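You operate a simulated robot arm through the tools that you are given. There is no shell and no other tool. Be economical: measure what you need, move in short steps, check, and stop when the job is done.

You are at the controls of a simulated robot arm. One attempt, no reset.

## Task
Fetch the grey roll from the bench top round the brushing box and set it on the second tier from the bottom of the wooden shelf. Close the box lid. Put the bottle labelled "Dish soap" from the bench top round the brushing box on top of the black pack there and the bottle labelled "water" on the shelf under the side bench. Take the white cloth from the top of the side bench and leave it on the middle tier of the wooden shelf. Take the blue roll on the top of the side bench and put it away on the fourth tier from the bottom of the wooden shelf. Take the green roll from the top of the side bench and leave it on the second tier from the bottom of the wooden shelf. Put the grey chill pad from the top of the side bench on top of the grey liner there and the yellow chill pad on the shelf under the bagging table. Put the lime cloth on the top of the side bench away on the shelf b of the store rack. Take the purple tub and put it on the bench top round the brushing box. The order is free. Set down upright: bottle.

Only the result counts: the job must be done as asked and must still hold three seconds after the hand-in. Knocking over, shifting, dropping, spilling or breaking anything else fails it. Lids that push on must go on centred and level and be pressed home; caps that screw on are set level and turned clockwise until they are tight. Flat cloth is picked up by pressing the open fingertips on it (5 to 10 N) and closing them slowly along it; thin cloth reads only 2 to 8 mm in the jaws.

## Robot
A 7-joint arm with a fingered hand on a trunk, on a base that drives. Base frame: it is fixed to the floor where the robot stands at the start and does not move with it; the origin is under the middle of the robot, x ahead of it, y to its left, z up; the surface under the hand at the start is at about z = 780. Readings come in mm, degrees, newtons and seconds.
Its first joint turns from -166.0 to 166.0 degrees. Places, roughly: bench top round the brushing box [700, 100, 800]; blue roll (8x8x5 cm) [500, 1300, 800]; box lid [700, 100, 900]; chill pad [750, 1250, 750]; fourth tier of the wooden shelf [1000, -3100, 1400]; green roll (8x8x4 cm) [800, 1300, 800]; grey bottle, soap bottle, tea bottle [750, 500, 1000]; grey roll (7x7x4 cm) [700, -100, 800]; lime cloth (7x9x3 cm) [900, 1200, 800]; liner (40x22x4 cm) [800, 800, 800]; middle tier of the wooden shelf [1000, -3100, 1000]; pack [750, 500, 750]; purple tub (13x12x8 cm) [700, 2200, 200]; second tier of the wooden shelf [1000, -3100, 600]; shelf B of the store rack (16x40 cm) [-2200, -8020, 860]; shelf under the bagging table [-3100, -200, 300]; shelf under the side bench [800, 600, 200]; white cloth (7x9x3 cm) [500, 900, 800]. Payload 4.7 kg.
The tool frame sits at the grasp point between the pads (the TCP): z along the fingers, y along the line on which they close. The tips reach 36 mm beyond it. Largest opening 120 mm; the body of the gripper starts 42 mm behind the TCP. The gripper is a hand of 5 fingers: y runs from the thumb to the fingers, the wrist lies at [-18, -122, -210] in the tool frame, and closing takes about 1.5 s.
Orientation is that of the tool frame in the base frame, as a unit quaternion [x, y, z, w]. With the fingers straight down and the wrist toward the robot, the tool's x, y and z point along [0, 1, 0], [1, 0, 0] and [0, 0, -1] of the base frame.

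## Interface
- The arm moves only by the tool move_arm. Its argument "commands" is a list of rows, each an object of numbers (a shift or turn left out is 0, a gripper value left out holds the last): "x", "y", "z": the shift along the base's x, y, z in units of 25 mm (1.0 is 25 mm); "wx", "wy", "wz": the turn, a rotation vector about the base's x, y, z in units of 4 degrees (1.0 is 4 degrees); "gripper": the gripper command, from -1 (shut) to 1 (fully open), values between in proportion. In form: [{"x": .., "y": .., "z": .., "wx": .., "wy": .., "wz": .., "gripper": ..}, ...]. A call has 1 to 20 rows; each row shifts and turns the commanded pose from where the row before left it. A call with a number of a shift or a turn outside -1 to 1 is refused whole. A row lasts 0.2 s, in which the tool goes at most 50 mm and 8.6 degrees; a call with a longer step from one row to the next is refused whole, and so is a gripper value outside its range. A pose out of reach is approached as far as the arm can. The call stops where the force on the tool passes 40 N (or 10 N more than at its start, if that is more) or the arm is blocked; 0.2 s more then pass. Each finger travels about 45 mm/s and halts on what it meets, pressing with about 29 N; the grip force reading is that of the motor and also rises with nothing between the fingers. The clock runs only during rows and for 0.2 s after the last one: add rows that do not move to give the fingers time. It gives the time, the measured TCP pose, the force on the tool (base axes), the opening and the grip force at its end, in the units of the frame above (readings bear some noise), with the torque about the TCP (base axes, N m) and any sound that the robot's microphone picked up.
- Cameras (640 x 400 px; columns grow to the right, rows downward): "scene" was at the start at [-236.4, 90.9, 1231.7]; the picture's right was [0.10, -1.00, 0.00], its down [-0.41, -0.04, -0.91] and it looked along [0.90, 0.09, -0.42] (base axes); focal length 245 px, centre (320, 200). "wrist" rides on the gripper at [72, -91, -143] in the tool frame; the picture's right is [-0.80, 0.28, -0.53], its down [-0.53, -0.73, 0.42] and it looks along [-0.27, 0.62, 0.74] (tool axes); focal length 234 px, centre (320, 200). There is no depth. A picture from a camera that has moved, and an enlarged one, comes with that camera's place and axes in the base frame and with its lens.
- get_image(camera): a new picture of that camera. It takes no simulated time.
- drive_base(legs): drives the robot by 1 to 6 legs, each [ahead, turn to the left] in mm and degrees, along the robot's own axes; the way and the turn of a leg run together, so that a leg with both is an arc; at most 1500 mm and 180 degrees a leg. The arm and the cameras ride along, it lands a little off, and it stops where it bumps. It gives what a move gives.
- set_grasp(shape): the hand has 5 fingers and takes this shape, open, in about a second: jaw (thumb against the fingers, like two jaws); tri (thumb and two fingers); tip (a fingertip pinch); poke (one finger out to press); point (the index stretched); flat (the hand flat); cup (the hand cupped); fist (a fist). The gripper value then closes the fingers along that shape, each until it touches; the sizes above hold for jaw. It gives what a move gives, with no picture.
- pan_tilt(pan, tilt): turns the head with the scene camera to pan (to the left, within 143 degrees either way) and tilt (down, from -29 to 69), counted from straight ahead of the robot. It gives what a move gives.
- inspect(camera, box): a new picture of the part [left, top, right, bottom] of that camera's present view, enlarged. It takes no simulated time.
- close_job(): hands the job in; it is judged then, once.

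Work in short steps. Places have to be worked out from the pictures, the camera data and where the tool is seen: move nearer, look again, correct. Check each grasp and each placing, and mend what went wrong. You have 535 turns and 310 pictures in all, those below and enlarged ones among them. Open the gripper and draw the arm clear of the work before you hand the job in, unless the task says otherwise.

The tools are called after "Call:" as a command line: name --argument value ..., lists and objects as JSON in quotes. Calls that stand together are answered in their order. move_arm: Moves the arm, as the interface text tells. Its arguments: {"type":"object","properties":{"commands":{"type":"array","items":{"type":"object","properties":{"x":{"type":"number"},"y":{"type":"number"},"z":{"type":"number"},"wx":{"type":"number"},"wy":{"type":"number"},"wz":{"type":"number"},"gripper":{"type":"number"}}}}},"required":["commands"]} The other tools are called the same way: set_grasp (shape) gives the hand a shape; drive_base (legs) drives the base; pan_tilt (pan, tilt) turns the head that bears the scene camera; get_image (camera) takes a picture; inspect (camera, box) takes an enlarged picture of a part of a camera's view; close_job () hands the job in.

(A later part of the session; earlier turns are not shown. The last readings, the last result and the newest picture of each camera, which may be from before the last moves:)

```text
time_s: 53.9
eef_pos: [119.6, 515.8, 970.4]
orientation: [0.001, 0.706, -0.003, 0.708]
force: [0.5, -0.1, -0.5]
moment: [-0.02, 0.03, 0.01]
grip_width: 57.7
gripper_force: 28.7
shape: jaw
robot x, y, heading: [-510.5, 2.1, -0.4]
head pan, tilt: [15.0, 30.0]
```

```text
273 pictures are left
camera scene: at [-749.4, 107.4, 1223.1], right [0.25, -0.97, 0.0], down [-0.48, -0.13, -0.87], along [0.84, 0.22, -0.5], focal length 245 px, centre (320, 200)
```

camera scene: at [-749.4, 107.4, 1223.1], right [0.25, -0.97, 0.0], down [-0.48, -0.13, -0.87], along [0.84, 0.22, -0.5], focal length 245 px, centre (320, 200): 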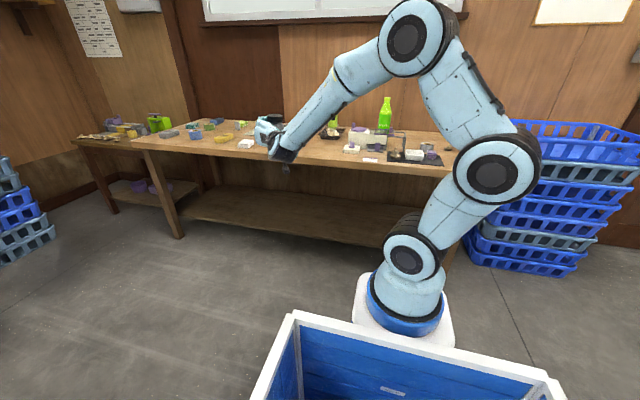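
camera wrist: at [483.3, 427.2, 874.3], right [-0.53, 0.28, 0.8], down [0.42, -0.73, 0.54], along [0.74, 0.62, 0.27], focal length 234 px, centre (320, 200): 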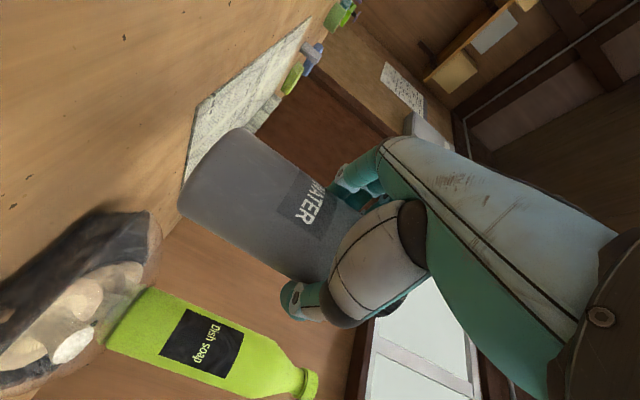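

The lower shelf is empty with its front edge around x 480. I lower the hand to about z 360.

Call:
move_arm --commands '[{"z": -1}, {"z": -1}, {"z": -1}, {"z": -1}, {"z": -1}, {"z": -1}, {"z": -1}, {"z": -1}, {"z": -1}, {"z": -1}, {"z": -1}, {"z": -1}, {"z": -1}, {"z": -1}, {"z": -1}, {"z": -1}, {"z": -1}, {"z": -1}, {"z": -1}, {"z": -1}]'

Call:
move_arm --commands '[{"z": -1}, {"z": -1}, {"z": -1}, {"z": -1}, {}]'

Call:
get_image --camera "scene"

Call:
get_image --camera "wrist"

```text
time_s: 58.1
eef_pos: [119.4, 518.1, 470.6]
orientation: [0.001, 0.706, -0.003, 0.708]
force: [0.4, 0.3, -1.7]
moment: [-0.01, 0.02, -0.03]
grip_width: 58.0
gripper_force: 28.6
shape: jaw
robot x, y, heading: [-506.1, 4.8, -0.5]
head pan, tilt: [15.0, 30.0]
```

```text
time_s: 59.3
eef_pos: [119.8, 518.6, 368.7]
orientation: [0.0, 0.706, -0.003, 0.708]
force: [0.0, 0.1, -1.6]
moment: [0.02, 0.01, 0.04]
grip_width: 57.8
gripper_force: 29.3
shape: jaw
robot x, y, heading: [-506.2, 2.6, -0.1]
head pan, tilt: [15.0, 30.0]
```

```text
272 pictures are left
camera scene: at [-749.3, 107.5, 1223.1], right [0.25, -0.97, 0.0], down [-0.48, -0.13, -0.87], along [0.84, 0.22, -0.5], focal length 245 px, centre (320, 200)
```

scene: 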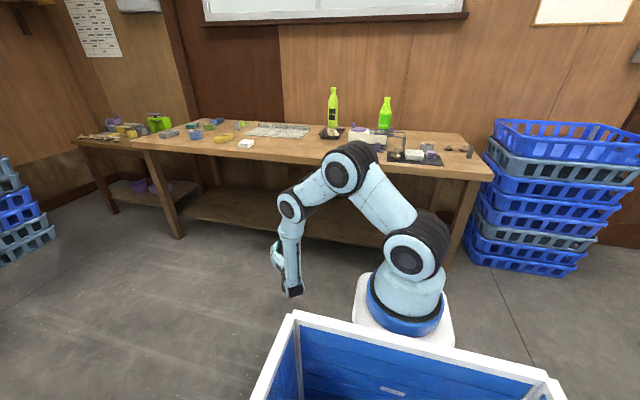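

```text
271 pictures are left
camera wrist: at [-24.0, 426.5, 297.8], right [-0.53, 0.28, 0.8], down [0.42, -0.73, 0.54], along [0.74, 0.62, 0.27], focal length 234 px, centre (320, 200)
```

wrist: 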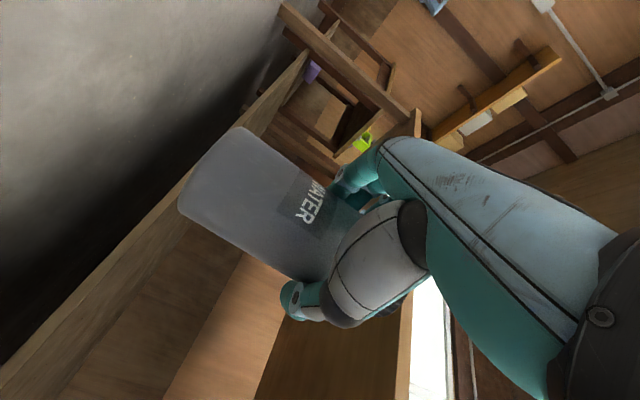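

The forearm hangs nearly vertical, so I'll reach by stretching the arm (forearm slants back, clear of the bench edge) rather than driving. I advance 300 mm and check.

Call:
move_arm --commands '[{"x": 1}, {"x": 1}, {"x": 1}, {"x": 1}, {"x": 1}, {"x": 1}, {"x": 1}, {"x": 1}, {"x": 1}, {"x": 1}, {"x": 1}, {"x": 1}, {}]'

Call:
get_image --camera "scene"

Call:
get_image --camera "wrist"

```text
time_s: 62.1
eef_pos: [350.5, 573.2, 368.5]
orientation: [0.007, 0.706, -0.012, 0.708]
force: [0.4, -0.4, -1.1]
moment: [-0.02, 0.03, 0.04]
grip_width: 57.4
gripper_force: 29.2
shape: jaw
out of reach, approached as far as the arm can: row 6, 8, 9, 10, 11, 12
robot x, y, heading: [-508.7, 4.1, 0.1]
head pan, tilt: [15.0, 30.0]
```

```text
270 pictures are left
camera scene: at [-749.3, 107.5, 1223.1], right [0.25, -0.97, 0.0], down [-0.48, -0.13, -0.87], along [0.84, 0.22, -0.5], focal length 245 px, centre (320, 200)
```

scene: 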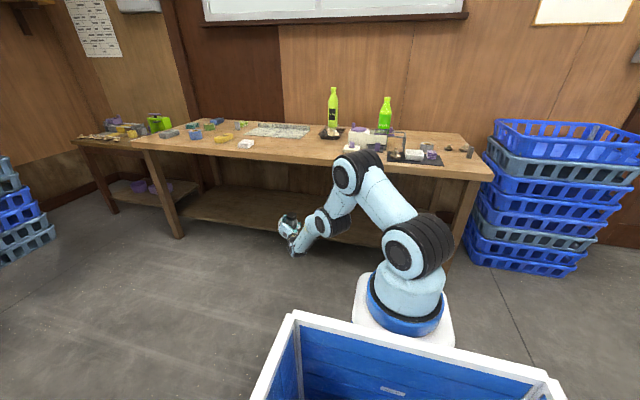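

```text
269 pictures are left
camera wrist: at [205.3, 485.8, 297.6], right [-0.52, 0.3, 0.8], down [0.4, -0.74, 0.54], along [0.75, 0.6, 0.26], focal length 234 px, centre (320, 200)
```

wrist: 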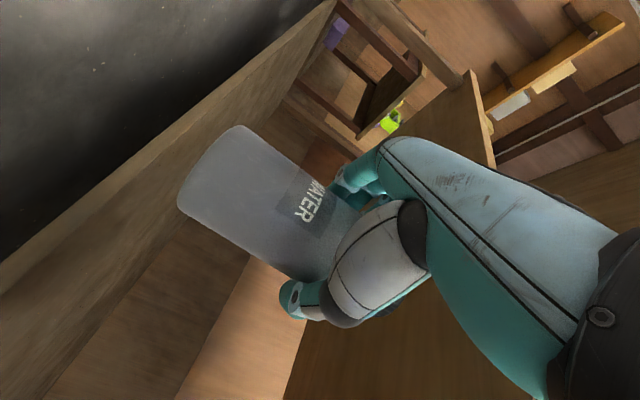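

The arm is at its reach limit there; I retract slightly, then drive the base forward to bring the bottle over the shelf.

Call:
move_arm --commands '[{"x": -1}, {"x": -1}, {"x": -1}, {"x": -0.5}, {}]'

```text
time_s: 63.3
eef_pos: [264.8, 572.5, 371.5]
orientation: [0.001, 0.706, -0.003, 0.709]
force: [-0.2, -0.1, -0.9]
moment: [-0.03, 0.01, -0.02]
grip_width: 57.6
gripper_force: 28.9
shape: jaw
robot x, y, heading: [-511.0, 5.0, -0.1]
head pan, tilt: [15.0, 30.0]
```

Call:
move_arm --commands '[{"y": -1}, {"y": -1}, {"y": -0.8, "x": 0.5}, {"x": 1}, {"x": 0.9}, {}]'

Call:
drive_base --legs '[[150, 0]]'

Call:
get_image --camera "scene"

Call:
get_image --camera "wrist"

```text
time_s: 64.7
eef_pos: [299.7, 534.4, 370.5]
orientation: [0.005, 0.706, -0.01, 0.708]
force: [0.5, 0.5, -1.0]
moment: [0.01, -0.01, -0.03]
grip_width: 57.6
gripper_force: 29.3
shape: jaw
out of reach, approached as far as the arm can: row 3, 4, 5
robot x, y, heading: [-507.4, 4.7, -0.2]
head pan, tilt: [15.0, 30.0]
```

```text
time_s: 66.1
eef_pos: [452.9, 533.6, 370.9]
orientation: [0.004, 0.707, -0.008, 0.707]
force: [-0.7, -0.3, -0.8]
moment: [-0.02, 0.01, -0.02]
grip_width: 57.3
gripper_force: 29.2
shape: jaw
robot x, y, heading: [-352.9, 0.9, -0.3]
head pan, tilt: [15.0, 30.0]
```

```text
268 pictures are left
camera scene: at [-595.7, 106.6, 1223.1], right [0.26, -0.97, 0.0], down [-0.48, -0.13, -0.87], along [0.84, 0.22, -0.5], focal length 245 px, centre (320, 200)
```

scene: 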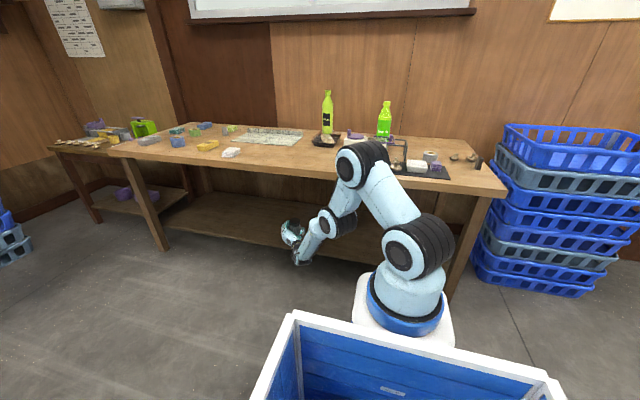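

```text
267 pictures are left
camera wrist: at [308.5, 445.5, 299.5], right [-0.52, 0.29, 0.8], down [0.41, -0.74, 0.54], along [0.75, 0.61, 0.26], focal length 234 px, centre (320, 200)
```

wrist: 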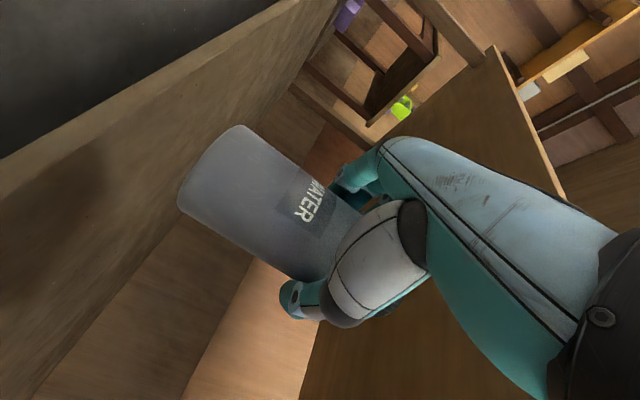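

The shelf surface is visible below the bottle. I drive forward 115 mm more.

Call:
drive_base --legs '[[115, 0]]'

Call:
get_image --camera "wrist"

Call:
get_image --camera "scene"

```text
time_s: 67.3
eef_pos: [569.3, 535.5, 370.8]
orientation: [0.005, 0.707, -0.008, 0.708]
force: [0.5, -0.7, -1.1]
moment: [0.02, 0.01, 0.02]
grip_width: 57.8
gripper_force: 29.3
shape: jaw
robot x, y, heading: [-237.8, 2.2, 0.0]
head pan, tilt: [15.0, 30.0]
```

```text
266 pictures are left
camera wrist: at [425.2, 445.6, 299.5], right [-0.52, 0.29, 0.8], down [0.41, -0.74, 0.54], along [0.75, 0.61, 0.26], focal length 234 px, centre (320, 200)
```

wrist: 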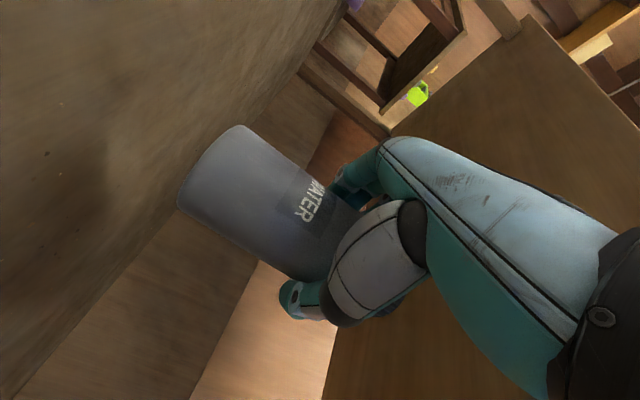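

```text
265 pictures are left
camera scene: at [-478.7, 106.1, 1223.1], right [0.26, -0.97, 0.0], down [-0.48, -0.13, -0.87], along [0.84, 0.22, -0.5], focal length 245 px, centre (320, 200)
```

scene: 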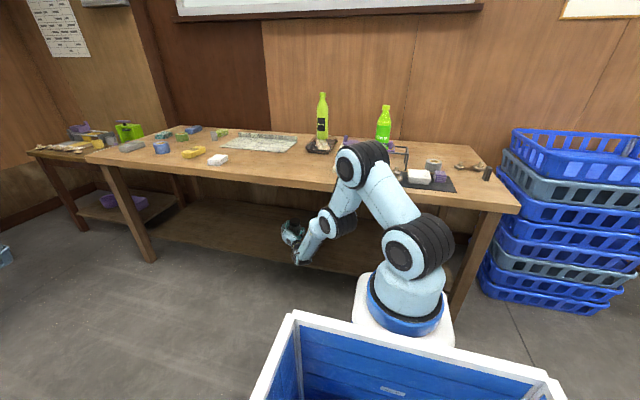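

Over the shelf with base at ≈268. I lower 45 mm, then feel for the shelf in small steps.

Call:
move_arm --commands '[{"z": -0.6}, {"z": -0.6}, {"z": -0.5}, {}]'

Call:
get_image --camera "wrist"

```text
time_s: 68.3
eef_pos: [569.8, 534.4, 329.2]
orientation: [0.006, 0.706, -0.009, 0.708]
force: [-0.9, 0.6, -1.4]
moment: [-0.01, 0.04, 0.0]
grip_width: 57.6
gripper_force: 29.0
shape: jaw
robot x, y, heading: [-236.7, 2.6, -0.1]
head pan, tilt: [15.0, 30.0]
```

```text
264 pictures are left
camera wrist: at [424.3, 445.8, 257.6], right [-0.52, 0.29, 0.8], down [0.41, -0.74, 0.54], along [0.75, 0.61, 0.26], focal length 234 px, centre (320, 200)
```

wrist: 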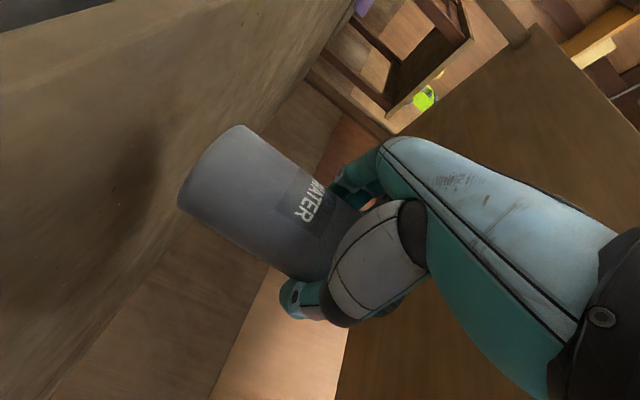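

Call:
move_arm --commands '[{"z": -0.25}, {"z": -0.2}, {}]'

Call:
move_arm --commands '[{"z": -0.2}, {}]'

Call:
move_arm --commands '[{"z": -0.15}, {}]'

```text
time_s: 69.1
eef_pos: [567.8, 535.2, 317.8]
orientation: [0.005, 0.707, -0.01, 0.707]
force: [-0.5, 0.2, -2.1]
moment: [-0.02, 0.03, 0.0]
grip_width: 57.6
gripper_force: 29.2
shape: jaw
robot x, y, heading: [-241.8, 2.7, -0.2]
head pan, tilt: [15.0, 30.0]
```

```text
time_s: 69.7
eef_pos: [569.5, 534.6, 310.8]
orientation: [0.005, 0.707, -0.01, 0.707]
force: [0.4, -0.6, -0.9]
moment: [0.0, 0.0, -0.04]
grip_width: 57.7
gripper_force: 28.9
shape: jaw
robot x, y, heading: [-239.7, -0.2, -0.2]
head pan, tilt: [15.0, 30.0]
```

```text
time_s: 70.3
eef_pos: [570.4, 535.0, 310.2]
orientation: [0.006, 0.706, -0.01, 0.708]
force: [0.3, 0.1, -1.2]
moment: [0.04, 0.03, 0.01]
grip_width: 57.8
gripper_force: 28.9
shape: jaw
robot x, y, heading: [-236.0, 1.2, -0.0]
head pan, tilt: [15.0, 30.0]
```

Call:
move_arm --commands '[{"z": -0.15}, {}]'

Call:
get_image --camera "wrist"

```text
time_s: 70.9
eef_pos: [568.9, 535.0, 305.3]
orientation: [0.007, 0.706, -0.01, 0.708]
force: [0.5, 0.7, -1.1]
moment: [0.01, -0.03, 0.02]
grip_width: 57.7
gripper_force: 29.1
shape: jaw
robot x, y, heading: [-238.4, 2.8, -0.2]
head pan, tilt: [15.0, 30.0]
```

```text
263 pictures are left
camera wrist: at [424.5, 446.3, 234.0], right [-0.52, 0.3, 0.8], down [0.41, -0.74, 0.54], along [0.75, 0.61, 0.26], focal length 234 px, centre (320, 200)
```

wrist: 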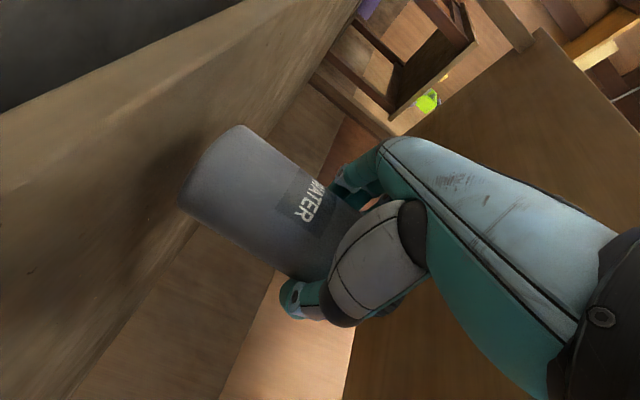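

Call:
move_arm --commands '[{"z": -0.15}, {}]'

Call:
move_arm --commands '[{"z": -0.15}, {}]'

Call:
move_arm --commands '[{"z": -0.12}, {}]'

```text
time_s: 71.5
eef_pos: [569.0, 535.7, 299.8]
orientation: [0.005, 0.707, -0.009, 0.707]
force: [0.8, 0.9, -1.1]
moment: [0.01, 0.04, 0.0]
grip_width: 57.6
gripper_force: 29.4
shape: jaw
robot x, y, heading: [-236.8, 3.1, -0.3]
head pan, tilt: [15.0, 30.0]
```

```text
time_s: 72.1
eef_pos: [570.1, 535.5, 298.5]
orientation: [0.007, 0.706, -0.01, 0.708]
force: [-0.4, 0.5, -1.2]
moment: [0.0, 0.0, -0.01]
grip_width: 57.5
gripper_force: 29.2
shape: jaw
robot x, y, heading: [-240.0, 2.3, -0.0]
head pan, tilt: [15.0, 30.0]
```

```text
time_s: 72.7
eef_pos: [570.2, 534.6, 294.4]
orientation: [0.006, 0.706, -0.01, 0.708]
force: [0.1, -0.2, -1.1]
moment: [0.0, -0.02, 0.03]
grip_width: 57.4
gripper_force: 29.3
shape: jaw
robot x, y, heading: [-236.4, 1.4, -0.0]
head pan, tilt: [15.0, 30.0]
```

Call:
move_arm --commands '[{"z": -0.12}, {}]'

Call:
move_arm --commands '[{"z": -0.12}, {}]'

Call:
get_image --camera "wrist"

```text
time_s: 73.3
eef_pos: [570.9, 533.3, 291.6]
orientation: [0.006, 0.707, -0.009, 0.707]
force: [-0.6, 0.1, -1.8]
moment: [-0.01, 0.03, 0.02]
grip_width: 57.7
gripper_force: 28.9
shape: jaw
robot x, y, heading: [-240.5, 4.6, 0.1]
head pan, tilt: [15.0, 30.0]
```

```text
time_s: 73.9
eef_pos: [569.5, 535.0, 288.3]
orientation: [0.006, 0.706, -0.009, 0.708]
force: [0.1, -0.8, -1.2]
moment: [-0.02, 0.03, -0.04]
grip_width: 57.6
gripper_force: 29.2
shape: jaw
robot x, y, heading: [-235.5, 3.8, 0.0]
head pan, tilt: [15.0, 30.0]
```

```text
262 pictures are left
camera wrist: at [424.9, 446.7, 216.9], right [-0.52, 0.3, 0.8], down [0.41, -0.74, 0.54], along [0.75, 0.61, 0.26], focal length 234 px, centre (320, 200)
```

wrist: 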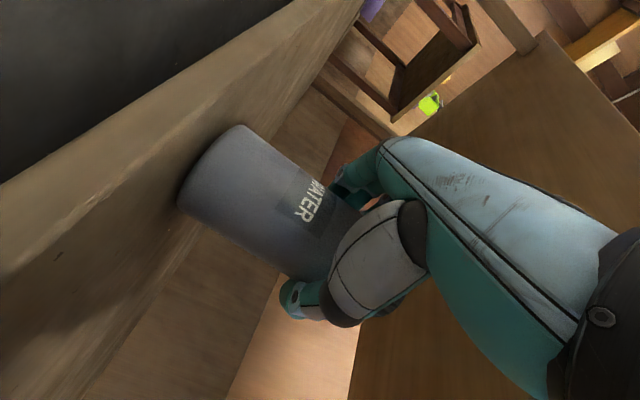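

Call:
move_arm --commands '[{"z": -0.12}, {}]'

Call:
move_arm --commands '[{"z": -0.12}, {}]'

Call:
move_arm --commands '[{"z": -0.12}, {}]'

```text
time_s: 74.5
eef_pos: [569.2, 535.2, 286.1]
orientation: [0.007, 0.706, -0.009, 0.708]
force: [0.0, -0.1, 1.0]
moment: [-0.01, 0.02, 0.02]
grip_width: 57.8
gripper_force: 28.4
shape: jaw
robot x, y, heading: [-239.3, 7.5, -0.2]
head pan, tilt: [15.0, 30.0]
```

```text
time_s: 75.1
eef_pos: [570.3, 536.2, 284.8]
orientation: [0.007, 0.706, -0.01, 0.709]
force: [-0.2, 2.6, 8.4]
moment: [0.04, -0.17, 0.05]
grip_width: 57.7
gripper_force: 29.2
shape: jaw
robot x, y, heading: [-237.0, 2.4, -0.1]
head pan, tilt: [15.0, 30.0]
```

```text
time_s: 75.7
eef_pos: [571.3, 536.7, 282.3]
orientation: [0.007, 0.705, -0.009, 0.709]
force: [0.1, 7.4, 18.8]
moment: [0.23, -0.37, 0.13]
grip_width: 57.4
gripper_force: 29.0
shape: jaw
robot x, y, heading: [-237.7, 0.2, -0.2]
head pan, tilt: [15.0, 30.0]
```

Contact at TCP ≈286 (shelf ≈183). I relieve the pressure and release.

Call:
move_arm --commands '[{"z": 0.18}, {}]'

Call:
move_arm --commands '[{"gripper": 0.05}, {"gripper": 0.15}, {"gripper": 0.4}, {"gripper": 0.7}, {"gripper": 1}, {"gripper": 1}, {}, {}]'

Call:
get_image --camera "wrist"

```text
time_s: 76.3
eef_pos: [568.9, 533.8, 284.5]
orientation: [0.006, 0.707, -0.01, 0.707]
force: [1.2, 3.4, 8.5]
moment: [0.05, -0.24, 0.04]
grip_width: 57.7
gripper_force: 29.0
shape: jaw
robot x, y, heading: [-235.7, 0.9, -0.2]
head pan, tilt: [15.0, 30.0]
```

```text
time_s: 78.1
eef_pos: [569.1, 535.9, 283.9]
orientation: [0.005, 0.707, -0.01, 0.707]
force: [-0.1, 0.3, -0.3]
moment: [0.01, 0.01, 0.01]
grip_width: 119.5
gripper_force: 0.2
shape: jaw
robot x, y, heading: [-237.2, 3.9, -0.2]
head pan, tilt: [15.0, 30.0]
```

```text
261 pictures are left
camera wrist: at [424.4, 446.6, 212.0], right [-0.52, 0.3, 0.8], down [0.41, -0.74, 0.54], along [0.75, 0.61, 0.26], focal length 234 px, centre (320, 200)
```

wrist: 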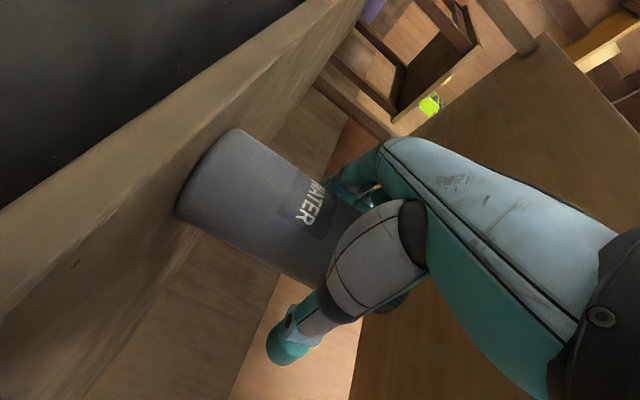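

Bottle stands free. I back out straight, with the arm first and then the base.

Call:
move_arm --commands '[{"x": -1}, {"x": -1}, {"x": -1}, {"x": -1}, {"x": -1}, {"x": -1}, {}]'

Call:
drive_base --legs '[[-270, 0]]'

Call:
pan_tilt --pan 15 --tilt 35

Call:
get_image --camera "scene"

Call:
get_image --camera "wrist"

```text
time_s: 79.7
eef_pos: [418.2, 534.1, 285.5]
orientation: [0.004, 0.707, -0.009, 0.707]
force: [-0.7, 0.3, -0.2]
moment: [-0.01, 0.03, -0.01]
grip_width: 119.8
gripper_force: 0.0
shape: jaw
robot x, y, heading: [-240.8, 3.1, -0.3]
head pan, tilt: [15.0, 30.0]
```

```text
time_s: 81.6
eef_pos: [150.7, 533.6, 285.1]
orientation: [0.005, 0.706, -0.009, 0.708]
force: [-0.2, -0.1, 0.9]
moment: [-0.02, 0.0, -0.01]
grip_width: 119.2
gripper_force: 0.0
shape: jaw
robot x, y, heading: [-507.7, 3.9, -0.3]
head pan, tilt: [15.0, 30.0]
```

```text
time_s: 82.3
eef_pos: [151.0, 534.0, 286.1]
orientation: [0.006, 0.706, -0.01, 0.708]
force: [0.1, 0.0, 0.0]
moment: [-0.01, 0.0, -0.01]
grip_width: 119.7
gripper_force: 0.1
shape: jaw
robot x, y, heading: [-504.2, 6.0, -0.3]
head pan, tilt: [15.0, 35.0]
```

```text
260 pictures are left
camera scene: at [-749.3, 107.2, 1215.3], right [0.25, -0.97, 0.0], down [-0.55, -0.15, -0.82], along [0.79, 0.21, -0.57], focal length 245 px, centre (320, 200)
```

scene: 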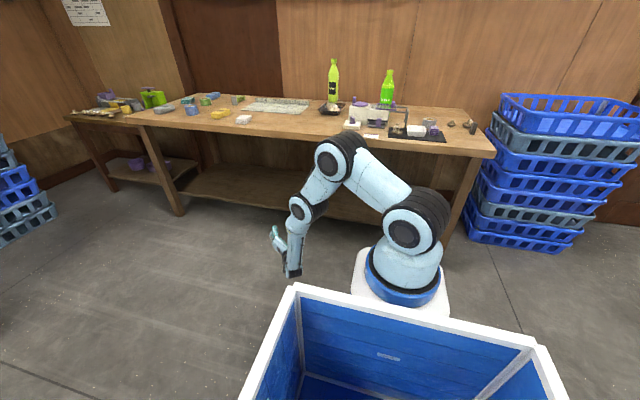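

```text
259 pictures are left
camera wrist: at [6.2, 445.4, 212.9], right [-0.52, 0.29, 0.8], down [0.41, -0.74, 0.54], along [0.75, 0.61, 0.26], focal length 234 px, centre (320, 200)
```

wrist: 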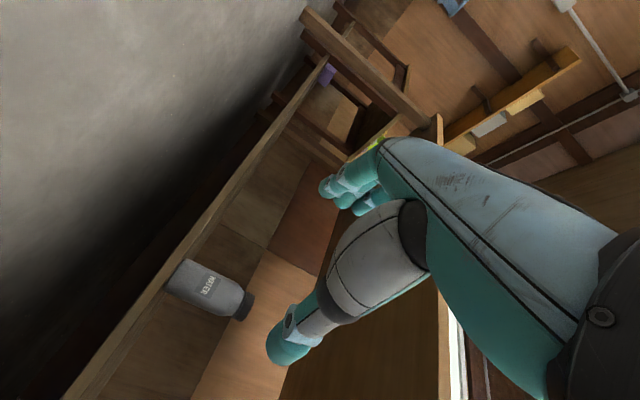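

Water bottle stands on the lower shelf. Now I raise the arm and turn the hand back to pointing down.

Call:
move_arm --commands '[{"z": 1, "x": 0.3}, {"z": 1}, {"z": 1}, {"z": 1}, {"z": 1}, {"z": 1}, {"z": 1}, {"z": 1}, {"z": 1}, {"z": 1}, {"z": 1}, {"z": 1}, {"z": 1}, {"z": 1}, {"z": 1}, {"z": 1}, {"z": 1}, {"z": 1}, {"z": 1}, {"z": 1}]'

Call:
move_arm --commands '[{"z": 1}, {"z": 1}, {"z": 1}, {"z": 1}, {"z": 1}, {"z": 1}, {"z": 1}, {"z": 1}, {"z": 1}, {"z": 1}, {"z": 1}, {"z": 1}, {"z": 1}]'

Call:
move_arm --commands '[{"wx": 0.962, "wy": 0.962, "wz": -0.962}, {"wx": 0.962, "wy": 0.962, "wz": -0.962}, {"wx": 0.962, "wy": 0.962, "wz": -0.962}, {"wx": 0.962, "wy": 0.962, "wz": -0.962}, {"wx": 0.962, "wy": 0.962, "wz": -0.962}, {"wx": 0.962, "wy": 0.962, "wz": -0.962}, {"wx": 0.962, "wy": 0.962, "wz": -0.962}, {"wx": 0.962, "wy": 0.962, "wz": -0.962}, {"wx": 0.962, "wy": 0.962, "wz": -0.962}, {"wx": 0.962, "wy": 0.962, "wz": -0.962}, {"wx": 0.962, "wy": 0.962, "wz": -0.962}, {"wx": 0.962, "wy": 0.962, "wz": -0.962}, {"wx": 0.962, "wy": 0.962, "wz": -0.962}, {"wx": 0.962, "wy": 0.962, "wz": -0.962}, {"wx": 0.962, "wy": 0.962, "wz": -0.962}, {"wx": 0.962, "wy": 0.962, "wz": -0.962}, {"wx": 0.962, "wy": 0.962, "wz": -0.962}, {"wx": 0.962, "wy": 0.962, "wz": -0.962}, {}]'

Call:
drive_base --legs '[[300, 0]]'

Call:
inspect --camera "scene" --box '[300, 60, 500, 185]'

```text
time_s: 86.5
eef_pos: [157.9, 534.7, 784.0]
orientation: [0.005, 0.707, -0.01, 0.707]
force: [0.1, 0.3, 0.0]
moment: [-0.02, -0.04, 0.02]
grip_width: 119.7
gripper_force: 0.0
shape: jaw
robot x, y, heading: [-505.3, 4.7, -0.1]
head pan, tilt: [15.0, 35.0]
```

```text
time_s: 89.3
eef_pos: [158.6, 535.3, 1107.9]
orientation: [0.005, 0.706, -0.01, 0.708]
force: [-0.9, -0.4, 1.0]
moment: [-0.01, -0.03, -0.03]
grip_width: 119.8
gripper_force: 0.0
shape: jaw
robot x, y, heading: [-506.2, 2.9, -0.3]
head pan, tilt: [15.0, 35.0]
```

```text
time_s: 93.3
eef_pos: [158.7, 535.5, 1110.1]
orientation: [0.706, 0.708, -0.008, -0.008]
force: [0.4, 0.4, 0.8]
moment: [0.0, -0.01, 0.04]
grip_width: 119.5
gripper_force: 0.1
shape: jaw
robot x, y, heading: [-509.7, 5.2, -0.3]
head pan, tilt: [15.0, 35.0]
```

```text
time_s: 95.3
eef_pos: [460.6, 532.0, 1110.0]
orientation: [0.706, 0.708, -0.009, -0.007]
force: [0.8, 0.2, -0.4]
moment: [0.01, 0.01, 0.02]
grip_width: 119.8
gripper_force: 0.0
shape: jaw
robot x, y, heading: [-209.7, -0.0, -0.5]
head pan, tilt: [15.0, 35.0]
```

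```text
3.20 times, centred on (400, 122) of scene
camera zoom: at [-447.0, 105.7, 1215.3], right [0.25, -0.97, 0.0], down [-0.56, -0.15, -0.82], along [0.79, 0.21, -0.57], focal length 785 px, centre (64, 448)
```

zoom: 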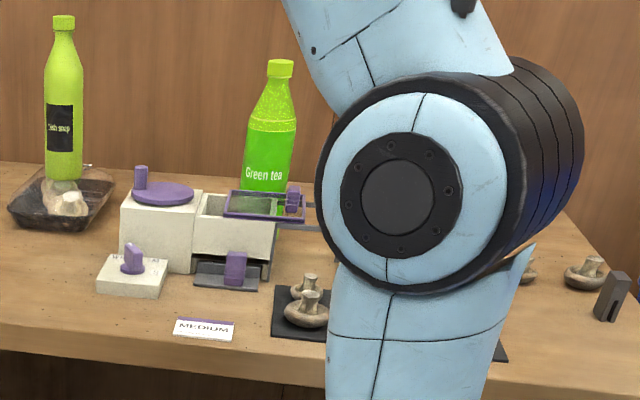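

I bring the hand over toward the box for a close view with the wrist camera.

Call:
move_arm --commands '[{"y": -1, "x": 0.2}, {"y": -1, "x": 0.2}, {"y": -1, "x": 0.2}, {"y": -1, "x": 0.2}, {"y": -1, "x": 0.2}, {"y": -1, "x": 0.2}, {"y": -1, "x": 0.2}, {"y": -1, "x": 0.2}, {"y": -1, "x": 0.2}, {"y": -1, "x": 0.2}, {"y": -1, "x": 0.2}, {"y": -1, "x": 0.2}, {"y": -1, "x": 0.2}, {"y": -1, "x": 0.2}, {"y": -1, "x": 0.2}, {"y": -1, "x": 0.2}, {"y": -1, "x": 0.2}, {"y": -1, "x": 0.2}, {"y": -1, "x": 0.2}, {"y": -1, "x": 0.2}]'

Call:
move_arm --commands '[{"y": -1, "z": -0.8}, {"y": -1, "z": -0.8}, {"z": -0.8}, {}]'

Call:
get_image --camera "wrist"

```text
time_s: 99.5
eef_pos: [562.3, 31.1, 1109.7]
orientation: [0.706, 0.708, -0.007, -0.007]
force: [1.0, 0.1, 0.4]
moment: [-0.04, 0.0, -0.03]
grip_width: 119.8
gripper_force: 0.1
shape: jaw
robot x, y, heading: [-205.1, 1.6, -0.4]
head pan, tilt: [15.0, 35.0]
```

```text
time_s: 100.5
eef_pos: [561.7, -17.6, 1049.8]
orientation: [0.706, 0.708, -0.009, -0.007]
force: [-0.1, -0.2, 0.5]
moment: [0.0, -0.01, 0.03]
grip_width: 120.0
gripper_force: 0.1
shape: jaw
robot x, y, heading: [-204.5, 0.2, -0.2]
head pan, tilt: [15.0, 35.0]
```

```text
257 pictures are left
camera wrist: at [473.4, 54.5, 1196.1], right [0.29, -0.8, 0.52], down [-0.74, -0.54, -0.41], along [0.61, -0.26, -0.75], focal length 234 px, centre (320, 200)
```

wrist: 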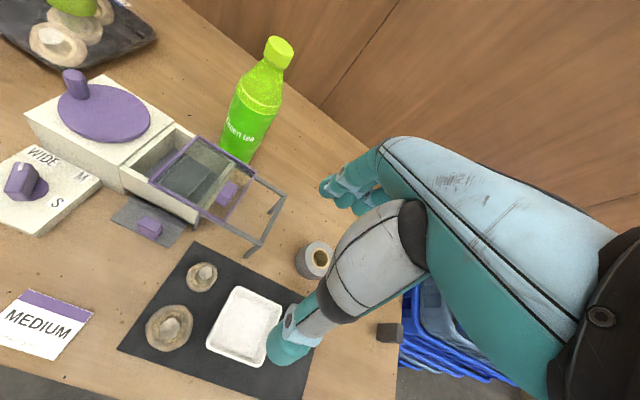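

The lid is a purple-framed slide on rails, about 31 mm short of closed (toward +y), with its knob near (655, 76, 880). I go above the knob for a pinch, straightening the tool.

Call:
move_arm --commands '[{"x": 1, "y": 1, "wy": -0.3}, {"x": 1, "y": 1}, {"x": 0.9, "y": 0.9}, {"x": 0.7, "y": 0.8, "gripper": 0.2}, {"z": -1}, {"z": -0.8}, {}, {}]'

Call:
get_image --camera "wrist"

Call:
inspect --camera "scene" --box '[300, 60, 460, 160]'

```text
time_s: 102.3
eef_pos: [652.0, 75.1, 1005.4]
orientation: [0.706, 0.708, 0.0, 0.001]
force: [0.5, -0.8, 0.2]
moment: [-0.02, -0.04, 0.01]
grip_width: 72.6
gripper_force: 0.1
shape: jaw
robot x, y, heading: [-204.1, 2.5, -0.2]
head pan, tilt: [15.0, 35.0]
```

```text
256 pictures are left
camera wrist: at [560.7, 148.3, 1149.6], right [0.28, -0.8, 0.53], down [-0.73, -0.54, -0.42], along [0.62, -0.26, -0.74], focal length 234 px, centre (320, 200)
```

wrist: 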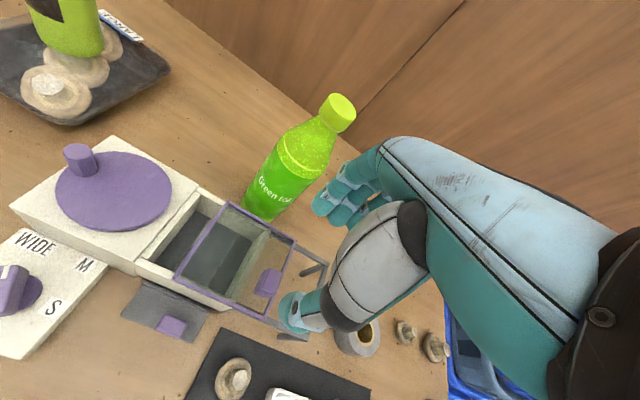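

```text
4.00 times, centred on (380, 110) of scene
camera zoom: at [-447.0, 105.5, 1215.3], right [0.25, -0.97, 0.0], down [-0.56, -0.14, -0.82], along [0.79, 0.21, -0.57], focal length 982 px, centre (80, 560)
```

zoom: 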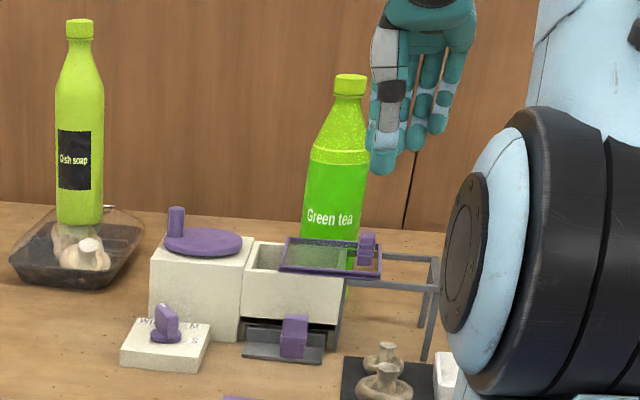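

Triangulating with both cameras puts the knob at about (637, 76, 893), spanning z 872–907. I shift and descend to z 914 and view before closing.

Call:
move_arm --commands '[{"x": -0.6, "z": -0.6}, {"z": -0.9}, {"z": -0.9}, {"z": -0.9}, {"z": -0.3}, {}]'

Call:
get_image --camera "wrist"

Call:
inspect --camera "scene" --box '[320, 80, 440, 155]'

```text
time_s: 103.8
eef_pos: [636.6, 73.3, 913.9]
orientation: [0.706, 0.709, 0.0, 0.0]
force: [1.1, -0.7, -0.1]
moment: [0.0, -0.02, 0.03]
grip_width: 72.6
gripper_force: 0.1
shape: jaw
robot x, y, heading: [-208.2, 0.5, -0.4]
head pan, tilt: [15.0, 35.0]
```

```text
254 pictures are left
camera wrist: at [545.7, 146.7, 1057.7], right [0.28, -0.8, 0.53], down [-0.73, -0.54, -0.42], along [0.62, -0.26, -0.74], focal length 234 px, centre (320, 200)
```

wrist: 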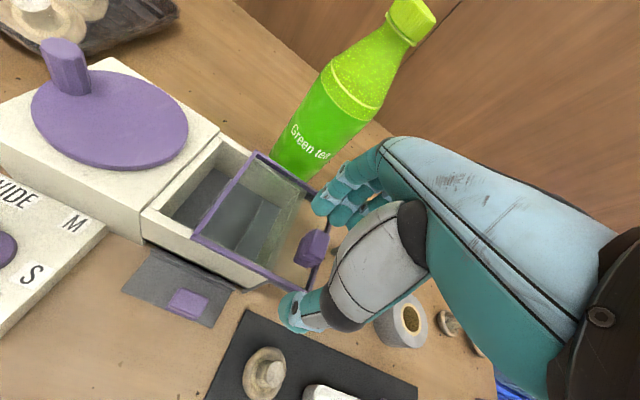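

```text
5.33 times, centred on (380, 118) of scene
camera zoom: at [-447.1, 105.5, 1215.3], right [0.25, -0.97, 0.0], down [-0.56, -0.14, -0.82], along [0.79, 0.21, -0.57], focal length 1309 px, centre (0, 640)
```

zoom: 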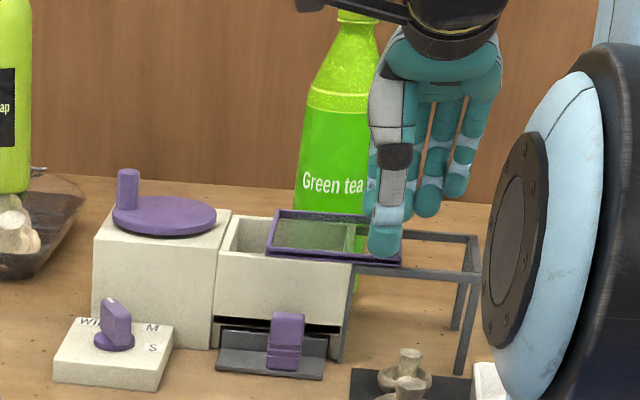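

The knob sits between thumb and fingers. I shift 5 mm left and close gently.

Call:
move_arm --commands '[{"y": 0.2}, {"gripper": -0.2}, {"gripper": -0.5}, {"gripper": -1}, {}, {}, {}, {}, {}]'

Call:
get_image --camera "wrist"

```text
time_s: 105.8
eef_pos: [636.6, 79.1, 913.5]
orientation: [0.706, 0.709, 0.0, 0.0]
force: [-6.4, -0.1, -1.2]
moment: [0.02, 0.09, 0.03]
grip_width: 21.0
gripper_force: 28.9
shape: jaw
robot x, y, heading: [-208.0, 1.8, -0.5]
head pan, tilt: [15.0, 35.0]
```

```text
252 pictures are left
camera wrist: at [546.2, 151.8, 1057.8], right [0.28, -0.8, 0.53], down [-0.73, -0.54, -0.42], along [0.62, -0.27, -0.74], focal length 234 px, centre (320, 200)
```

wrist: 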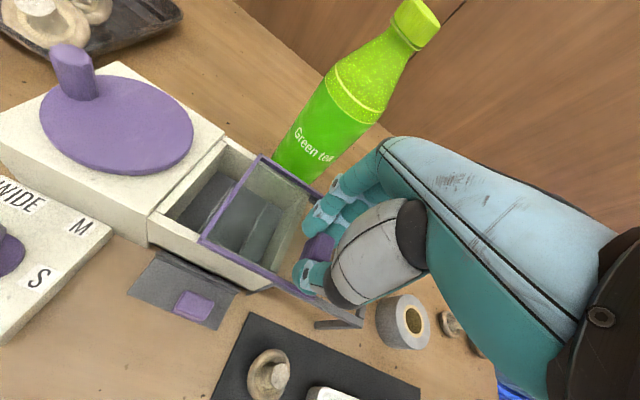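

Knob held (21 mm). I slide it left 25 mm and check.

Call:
move_arm --commands '[{"y": 0.25}, {"y": 0.25}, {"y": 0.25}, {"y": 0.25}, {}]'

Call:
get_image --camera "wrist"

```text
time_s: 107.0
eef_pos: [637.0, 104.7, 914.0]
orientation: [0.706, 0.708, -0.001, 0.001]
force: [-0.9, -0.6, -8.4]
moment: [-0.05, -0.07, 0.0]
grip_width: 20.5
gripper_force: 28.8
shape: jaw
robot x, y, heading: [-203.9, 2.6, -0.3]
head pan, tilt: [15.0, 35.0]
```

```text
251 pictures are left
camera wrist: at [545.6, 176.2, 1058.3], right [0.28, -0.8, 0.53], down [-0.73, -0.54, -0.42], along [0.62, -0.27, -0.74], focal length 234 px, centre (320, 200)
```

wrist: 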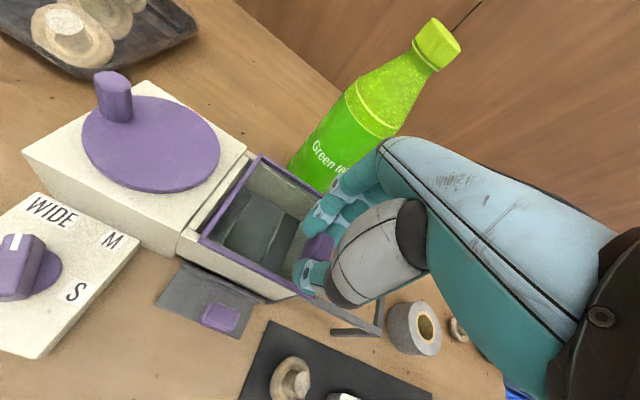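

The lid slides; some millimetres remain. I continue in small steps watching the force.

Call:
move_arm --commands '[{"y": 0.15}, {"y": 0.15}, {}]'

Call:
move_arm --commands '[{"y": 0.12}, {}]'

Call:
get_image --camera "wrist"

```text
time_s: 107.8
eef_pos: [638.3, 112.3, 914.2]
orientation: [0.706, 0.708, -0.001, 0.0]
force: [-8.7, -0.2, -10.7]
moment: [0.02, 0.19, 0.02]
grip_width: 20.2
gripper_force: 29.3
shape: jaw
robot x, y, heading: [-203.8, -0.8, -0.4]
head pan, tilt: [15.0, 35.0]
```

```text
time_s: 108.3
eef_pos: [638.6, 115.1, 914.5]
orientation: [0.706, 0.708, -0.001, 0.0]
force: [-8.4, -0.7, -13.9]
moment: [-0.01, 0.21, 0.0]
grip_width: 20.1
gripper_force: 29.0
shape: jaw
robot x, y, heading: [-203.7, 2.9, -0.4]
head pan, tilt: [15.0, 35.0]
```

```text
250 pictures are left
camera wrist: at [546.5, 187.0, 1058.7], right [0.28, -0.8, 0.53], down [-0.73, -0.54, -0.42], along [0.62, -0.27, -0.74], focal length 234 px, centre (320, 200)
```

wrist: 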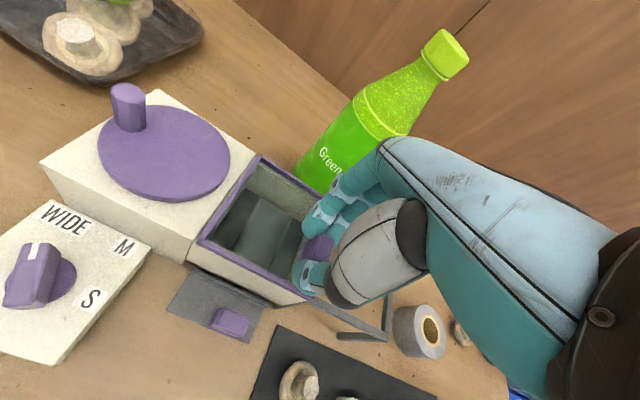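

Call:
move_arm --commands '[{"y": 0.1, "z": -0.04}, {}]'

Call:
move_arm --commands '[{"y": 0.1}, {}]'

Call:
inspect --camera "wrist" --box '[150, 110, 410, 350]'

```text
time_s: 109.0
eef_pos: [636.3, 117.7, 914.3]
orientation: [0.706, 0.709, -0.001, 0.0]
force: [-10.1, -0.9, -12.7]
moment: [0.01, 0.23, 0.03]
grip_width: 19.9
gripper_force: 29.3
shape: jaw
robot x, y, heading: [-204.0, -1.0, -0.3]
head pan, tilt: [15.0, 35.0]
```

```text
time_s: 109.5
eef_pos: [638.1, 119.4, 913.4]
orientation: [0.706, 0.709, 0.0, 0.0]
force: [-10.4, -2.6, -8.3]
moment: [0.02, 0.18, 0.11]
grip_width: 19.7
gripper_force: 29.1
shape: jaw
robot x, y, heading: [-201.6, 0.2, -0.4]
head pan, tilt: [15.0, 35.0]
```

```text
1.67 times, centred on (280, 230) of wrist
camera zoom: at [546.1, 191.6, 1058.4], right [0.28, -0.8, 0.53], down [-0.73, -0.54, -0.42], along [0.62, -0.27, -0.74], focal length 390 px, centre (387, 150)
```

zoom: 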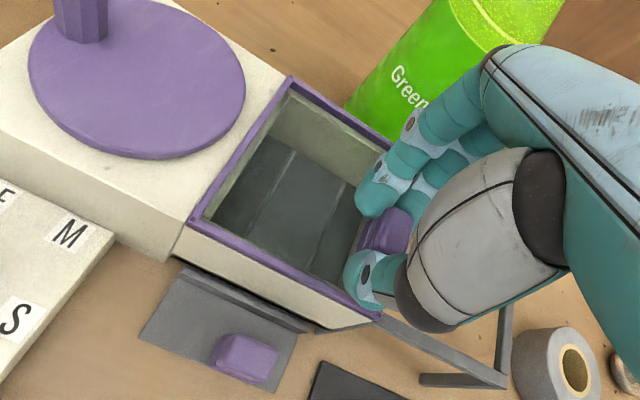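

Fy starts to resist; the frame is now over the box edges. One or two more small pushes to reach the stop.

Call:
move_arm --commands '[{"y": 0.1}, {}]'

Call:
move_arm --commands '[{"y": 0.1}, {}]'

```text
time_s: 110.2
eef_pos: [637.2, 122.0, 914.0]
orientation: [0.706, 0.709, -0.001, 0.0]
force: [-17.0, -9.1, -6.5]
moment: [-0.22, 0.34, 0.0]
grip_width: 18.7
gripper_force: 29.3
shape: jaw
robot x, y, heading: [-207.4, 3.3, -0.5]
head pan, tilt: [15.0, 35.0]
```

```text
time_s: 110.8
eef_pos: [636.4, 124.4, 914.2]
orientation: [0.706, 0.708, -0.001, 0.0]
force: [-18.1, -15.1, -7.1]
moment: [-0.3, 0.34, -0.07]
grip_width: 18.1
gripper_force: 28.9
shape: jaw
robot x, y, heading: [-206.0, 0.7, -0.2]
head pan, tilt: [15.0, 35.0]
```

It has reached its stop (15 N). I release and rise to check.

Call:
move_arm --commands '[{"y": -0.15}, {"gripper": -0.4}, {"gripper": -0.1}, {"gripper": 0.2}, {}, {"z": 0.5}, {"z": 1}, {"z": 1}, {"z": 1}, {"z": 1}]'

Call:
get_image --camera "wrist"

Call:
inspect --camera "scene" --box '[300, 70, 460, 170]'

```text
time_s: 113.0
eef_pos: [638.2, 120.4, 1026.8]
orientation: [0.705, 0.709, -0.001, 0.0]
force: [0.3, 0.2, -0.4]
moment: [0.02, 0.03, -0.02]
grip_width: 71.5
gripper_force: 0.1
shape: jaw
robot x, y, heading: [-199.7, -4.4, -0.6]
head pan, tilt: [15.0, 35.0]
```

```text
248 pictures are left
camera wrist: at [546.7, 193.4, 1171.6], right [0.28, -0.8, 0.53], down [-0.73, -0.54, -0.42], along [0.62, -0.26, -0.74], focal length 234 px, centre (320, 200)
```

wrist: 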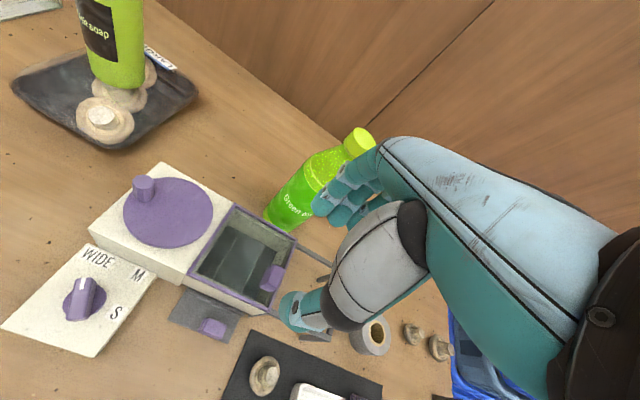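

```text
4.00 times, centred on (380, 120) of scene
camera zoom: at [-446.9, 105.4, 1215.3], right [0.25, -0.97, 0.0], down [-0.56, -0.14, -0.82], along [0.79, 0.21, -0.57], focal length 982 px, centre (80, 520)
```

zoom: 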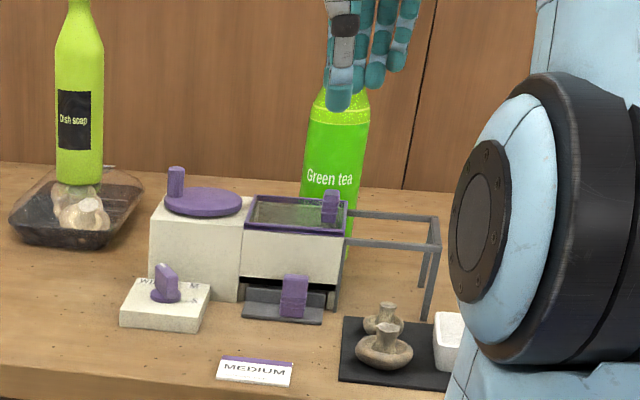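

Lid is fully closed. Next the grey roll, about (661, −122); I move above it with a 90 mm opening and look.

Call:
move_arm --commands '[{"y": -1, "x": 0.1, "gripper": 0.55}, {"y": -1, "x": 0.1}, {"y": -1, "x": 0.1}, {"y": -1, "x": 0.1}, {"y": -1, "x": 0.1}, {"y": -1, "x": 0.1}, {"y": -1, "x": 0.1}, {"y": -1, "x": 0.1}, {"y": -1, "x": 0.1}, {"y": -0.7}, {"z": -1}, {"z": -1}, {}]'

Call:
get_image --camera "wrist"

Call:
get_image --camera "scene"

```text
time_s: 115.8
eef_pos: [658.2, -121.3, 977.3]
orientation: [0.706, 0.708, -0.001, 0.0]
force: [-0.3, 0.5, 0.0]
moment: [0.05, -0.01, 0.0]
grip_width: 92.8
gripper_force: 0.0
shape: jaw
robot x, y, heading: [-202.0, 2.2, -0.3]
head pan, tilt: [15.0, 35.0]
```

```text
246 pictures are left
camera wrist: at [568.5, -48.7, 1121.4], right [0.28, -0.8, 0.53], down [-0.73, -0.54, -0.42], along [0.62, -0.26, -0.74], focal length 234 px, centre (320, 200)
```

wrist: 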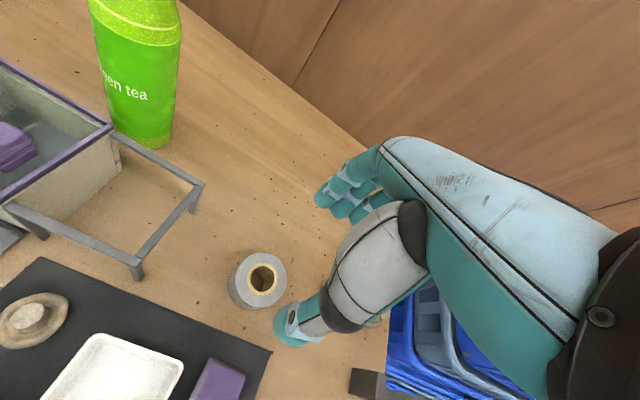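

```text
245 pictures are left
camera scene: at [-447.0, 105.4, 1215.3], right [0.25, -0.97, 0.0], down [-0.56, -0.14, -0.82], along [0.79, 0.21, -0.57], focal length 245 px, centre (320, 200)
```

scene: 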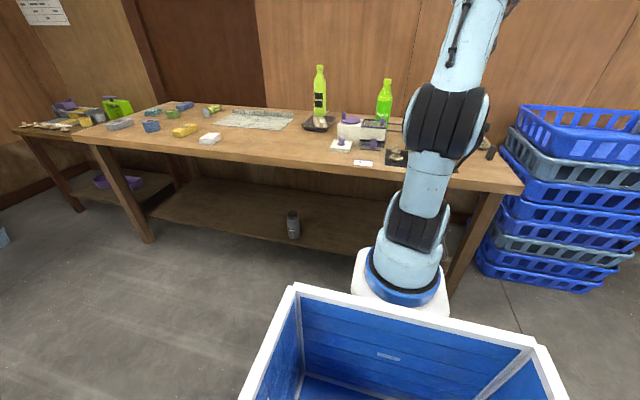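

Roll centre confirmed at (661, −122). I descend to z ≈ 823.

Call:
move_arm --commands '[{"x": 0.1, "z": -1}, {"z": -1}, {"z": -1}, {"z": -1}, {"z": -1}, {"z": -0.8}, {}]'

Call:
get_image --camera "wrist"

```text
time_s: 117.3
eef_pos: [662.4, -121.1, 832.3]
orientation: [0.706, 0.708, -0.002, 0.001]
force: [-0.2, 1.0, 0.0]
moment: [-0.02, -0.02, -0.02]
grip_width: 92.6
gripper_force: 0.0
shape: jaw
robot x, y, heading: [-201.6, 1.9, -0.5]
head pan, tilt: [15.0, 35.0]
```

```text
244 pictures are left
camera wrist: at [570.5, -49.4, 976.2], right [0.28, -0.8, 0.53], down [-0.73, -0.54, -0.42], along [0.62, -0.27, -0.74], focal length 234 px, centre (320, 200)
```

wrist: 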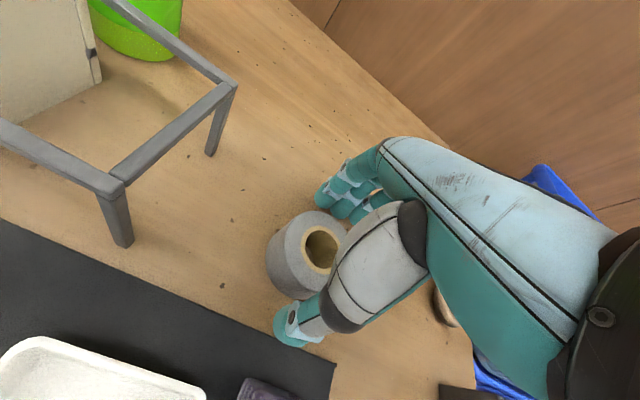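

Good placement. Down 11 mm more, then close.

Call:
move_arm --commands '[{"z": -0.3}, {"z": -0.12}, {}, {"gripper": 0.3}, {"gripper": 0.1}, {"gripper": -1}, {}, {}, {}, {}]'

Call:
move_arm --commands '[{"z": 0.5}, {"z": 1}, {"z": 1}, {"z": 1}, {"z": 1}, {"z": 1}, {"z": 1}, {"z": 1}, {}]'

Call:
get_image --camera "wrist"

```text
time_s: 119.5
eef_pos: [661.4, -121.4, 821.8]
orientation: [0.706, 0.708, -0.002, -0.001]
force: [0.4, -0.5, 0.8]
moment: [0.01, 0.0, 0.02]
grip_width: 60.5
gripper_force: 29.2
shape: jaw
robot x, y, heading: [-207.4, 5.2, -0.6]
head pan, tilt: [15.0, 35.0]
```

```text
time_s: 121.5
eef_pos: [662.6, -120.9, 1008.3]
orientation: [0.706, 0.708, -0.001, 0.0]
force: [0.2, -0.6, -0.2]
moment: [0.0, 0.01, -0.01]
grip_width: 60.8
gripper_force: 28.5
shape: jaw
robot x, y, heading: [-205.4, -1.3, -0.4]
head pan, tilt: [15.0, 35.0]
```

```text
243 pictures are left
camera wrist: at [571.0, -49.2, 1152.8], right [0.28, -0.8, 0.53], down [-0.73, -0.53, -0.42], along [0.62, -0.26, -0.74], focal length 234 px, centre (320, 200)
```

wrist: 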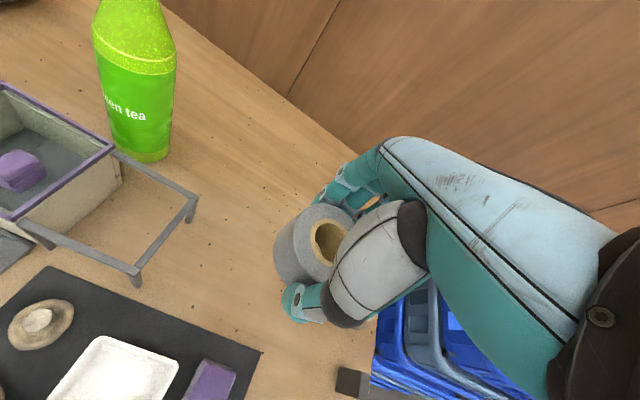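

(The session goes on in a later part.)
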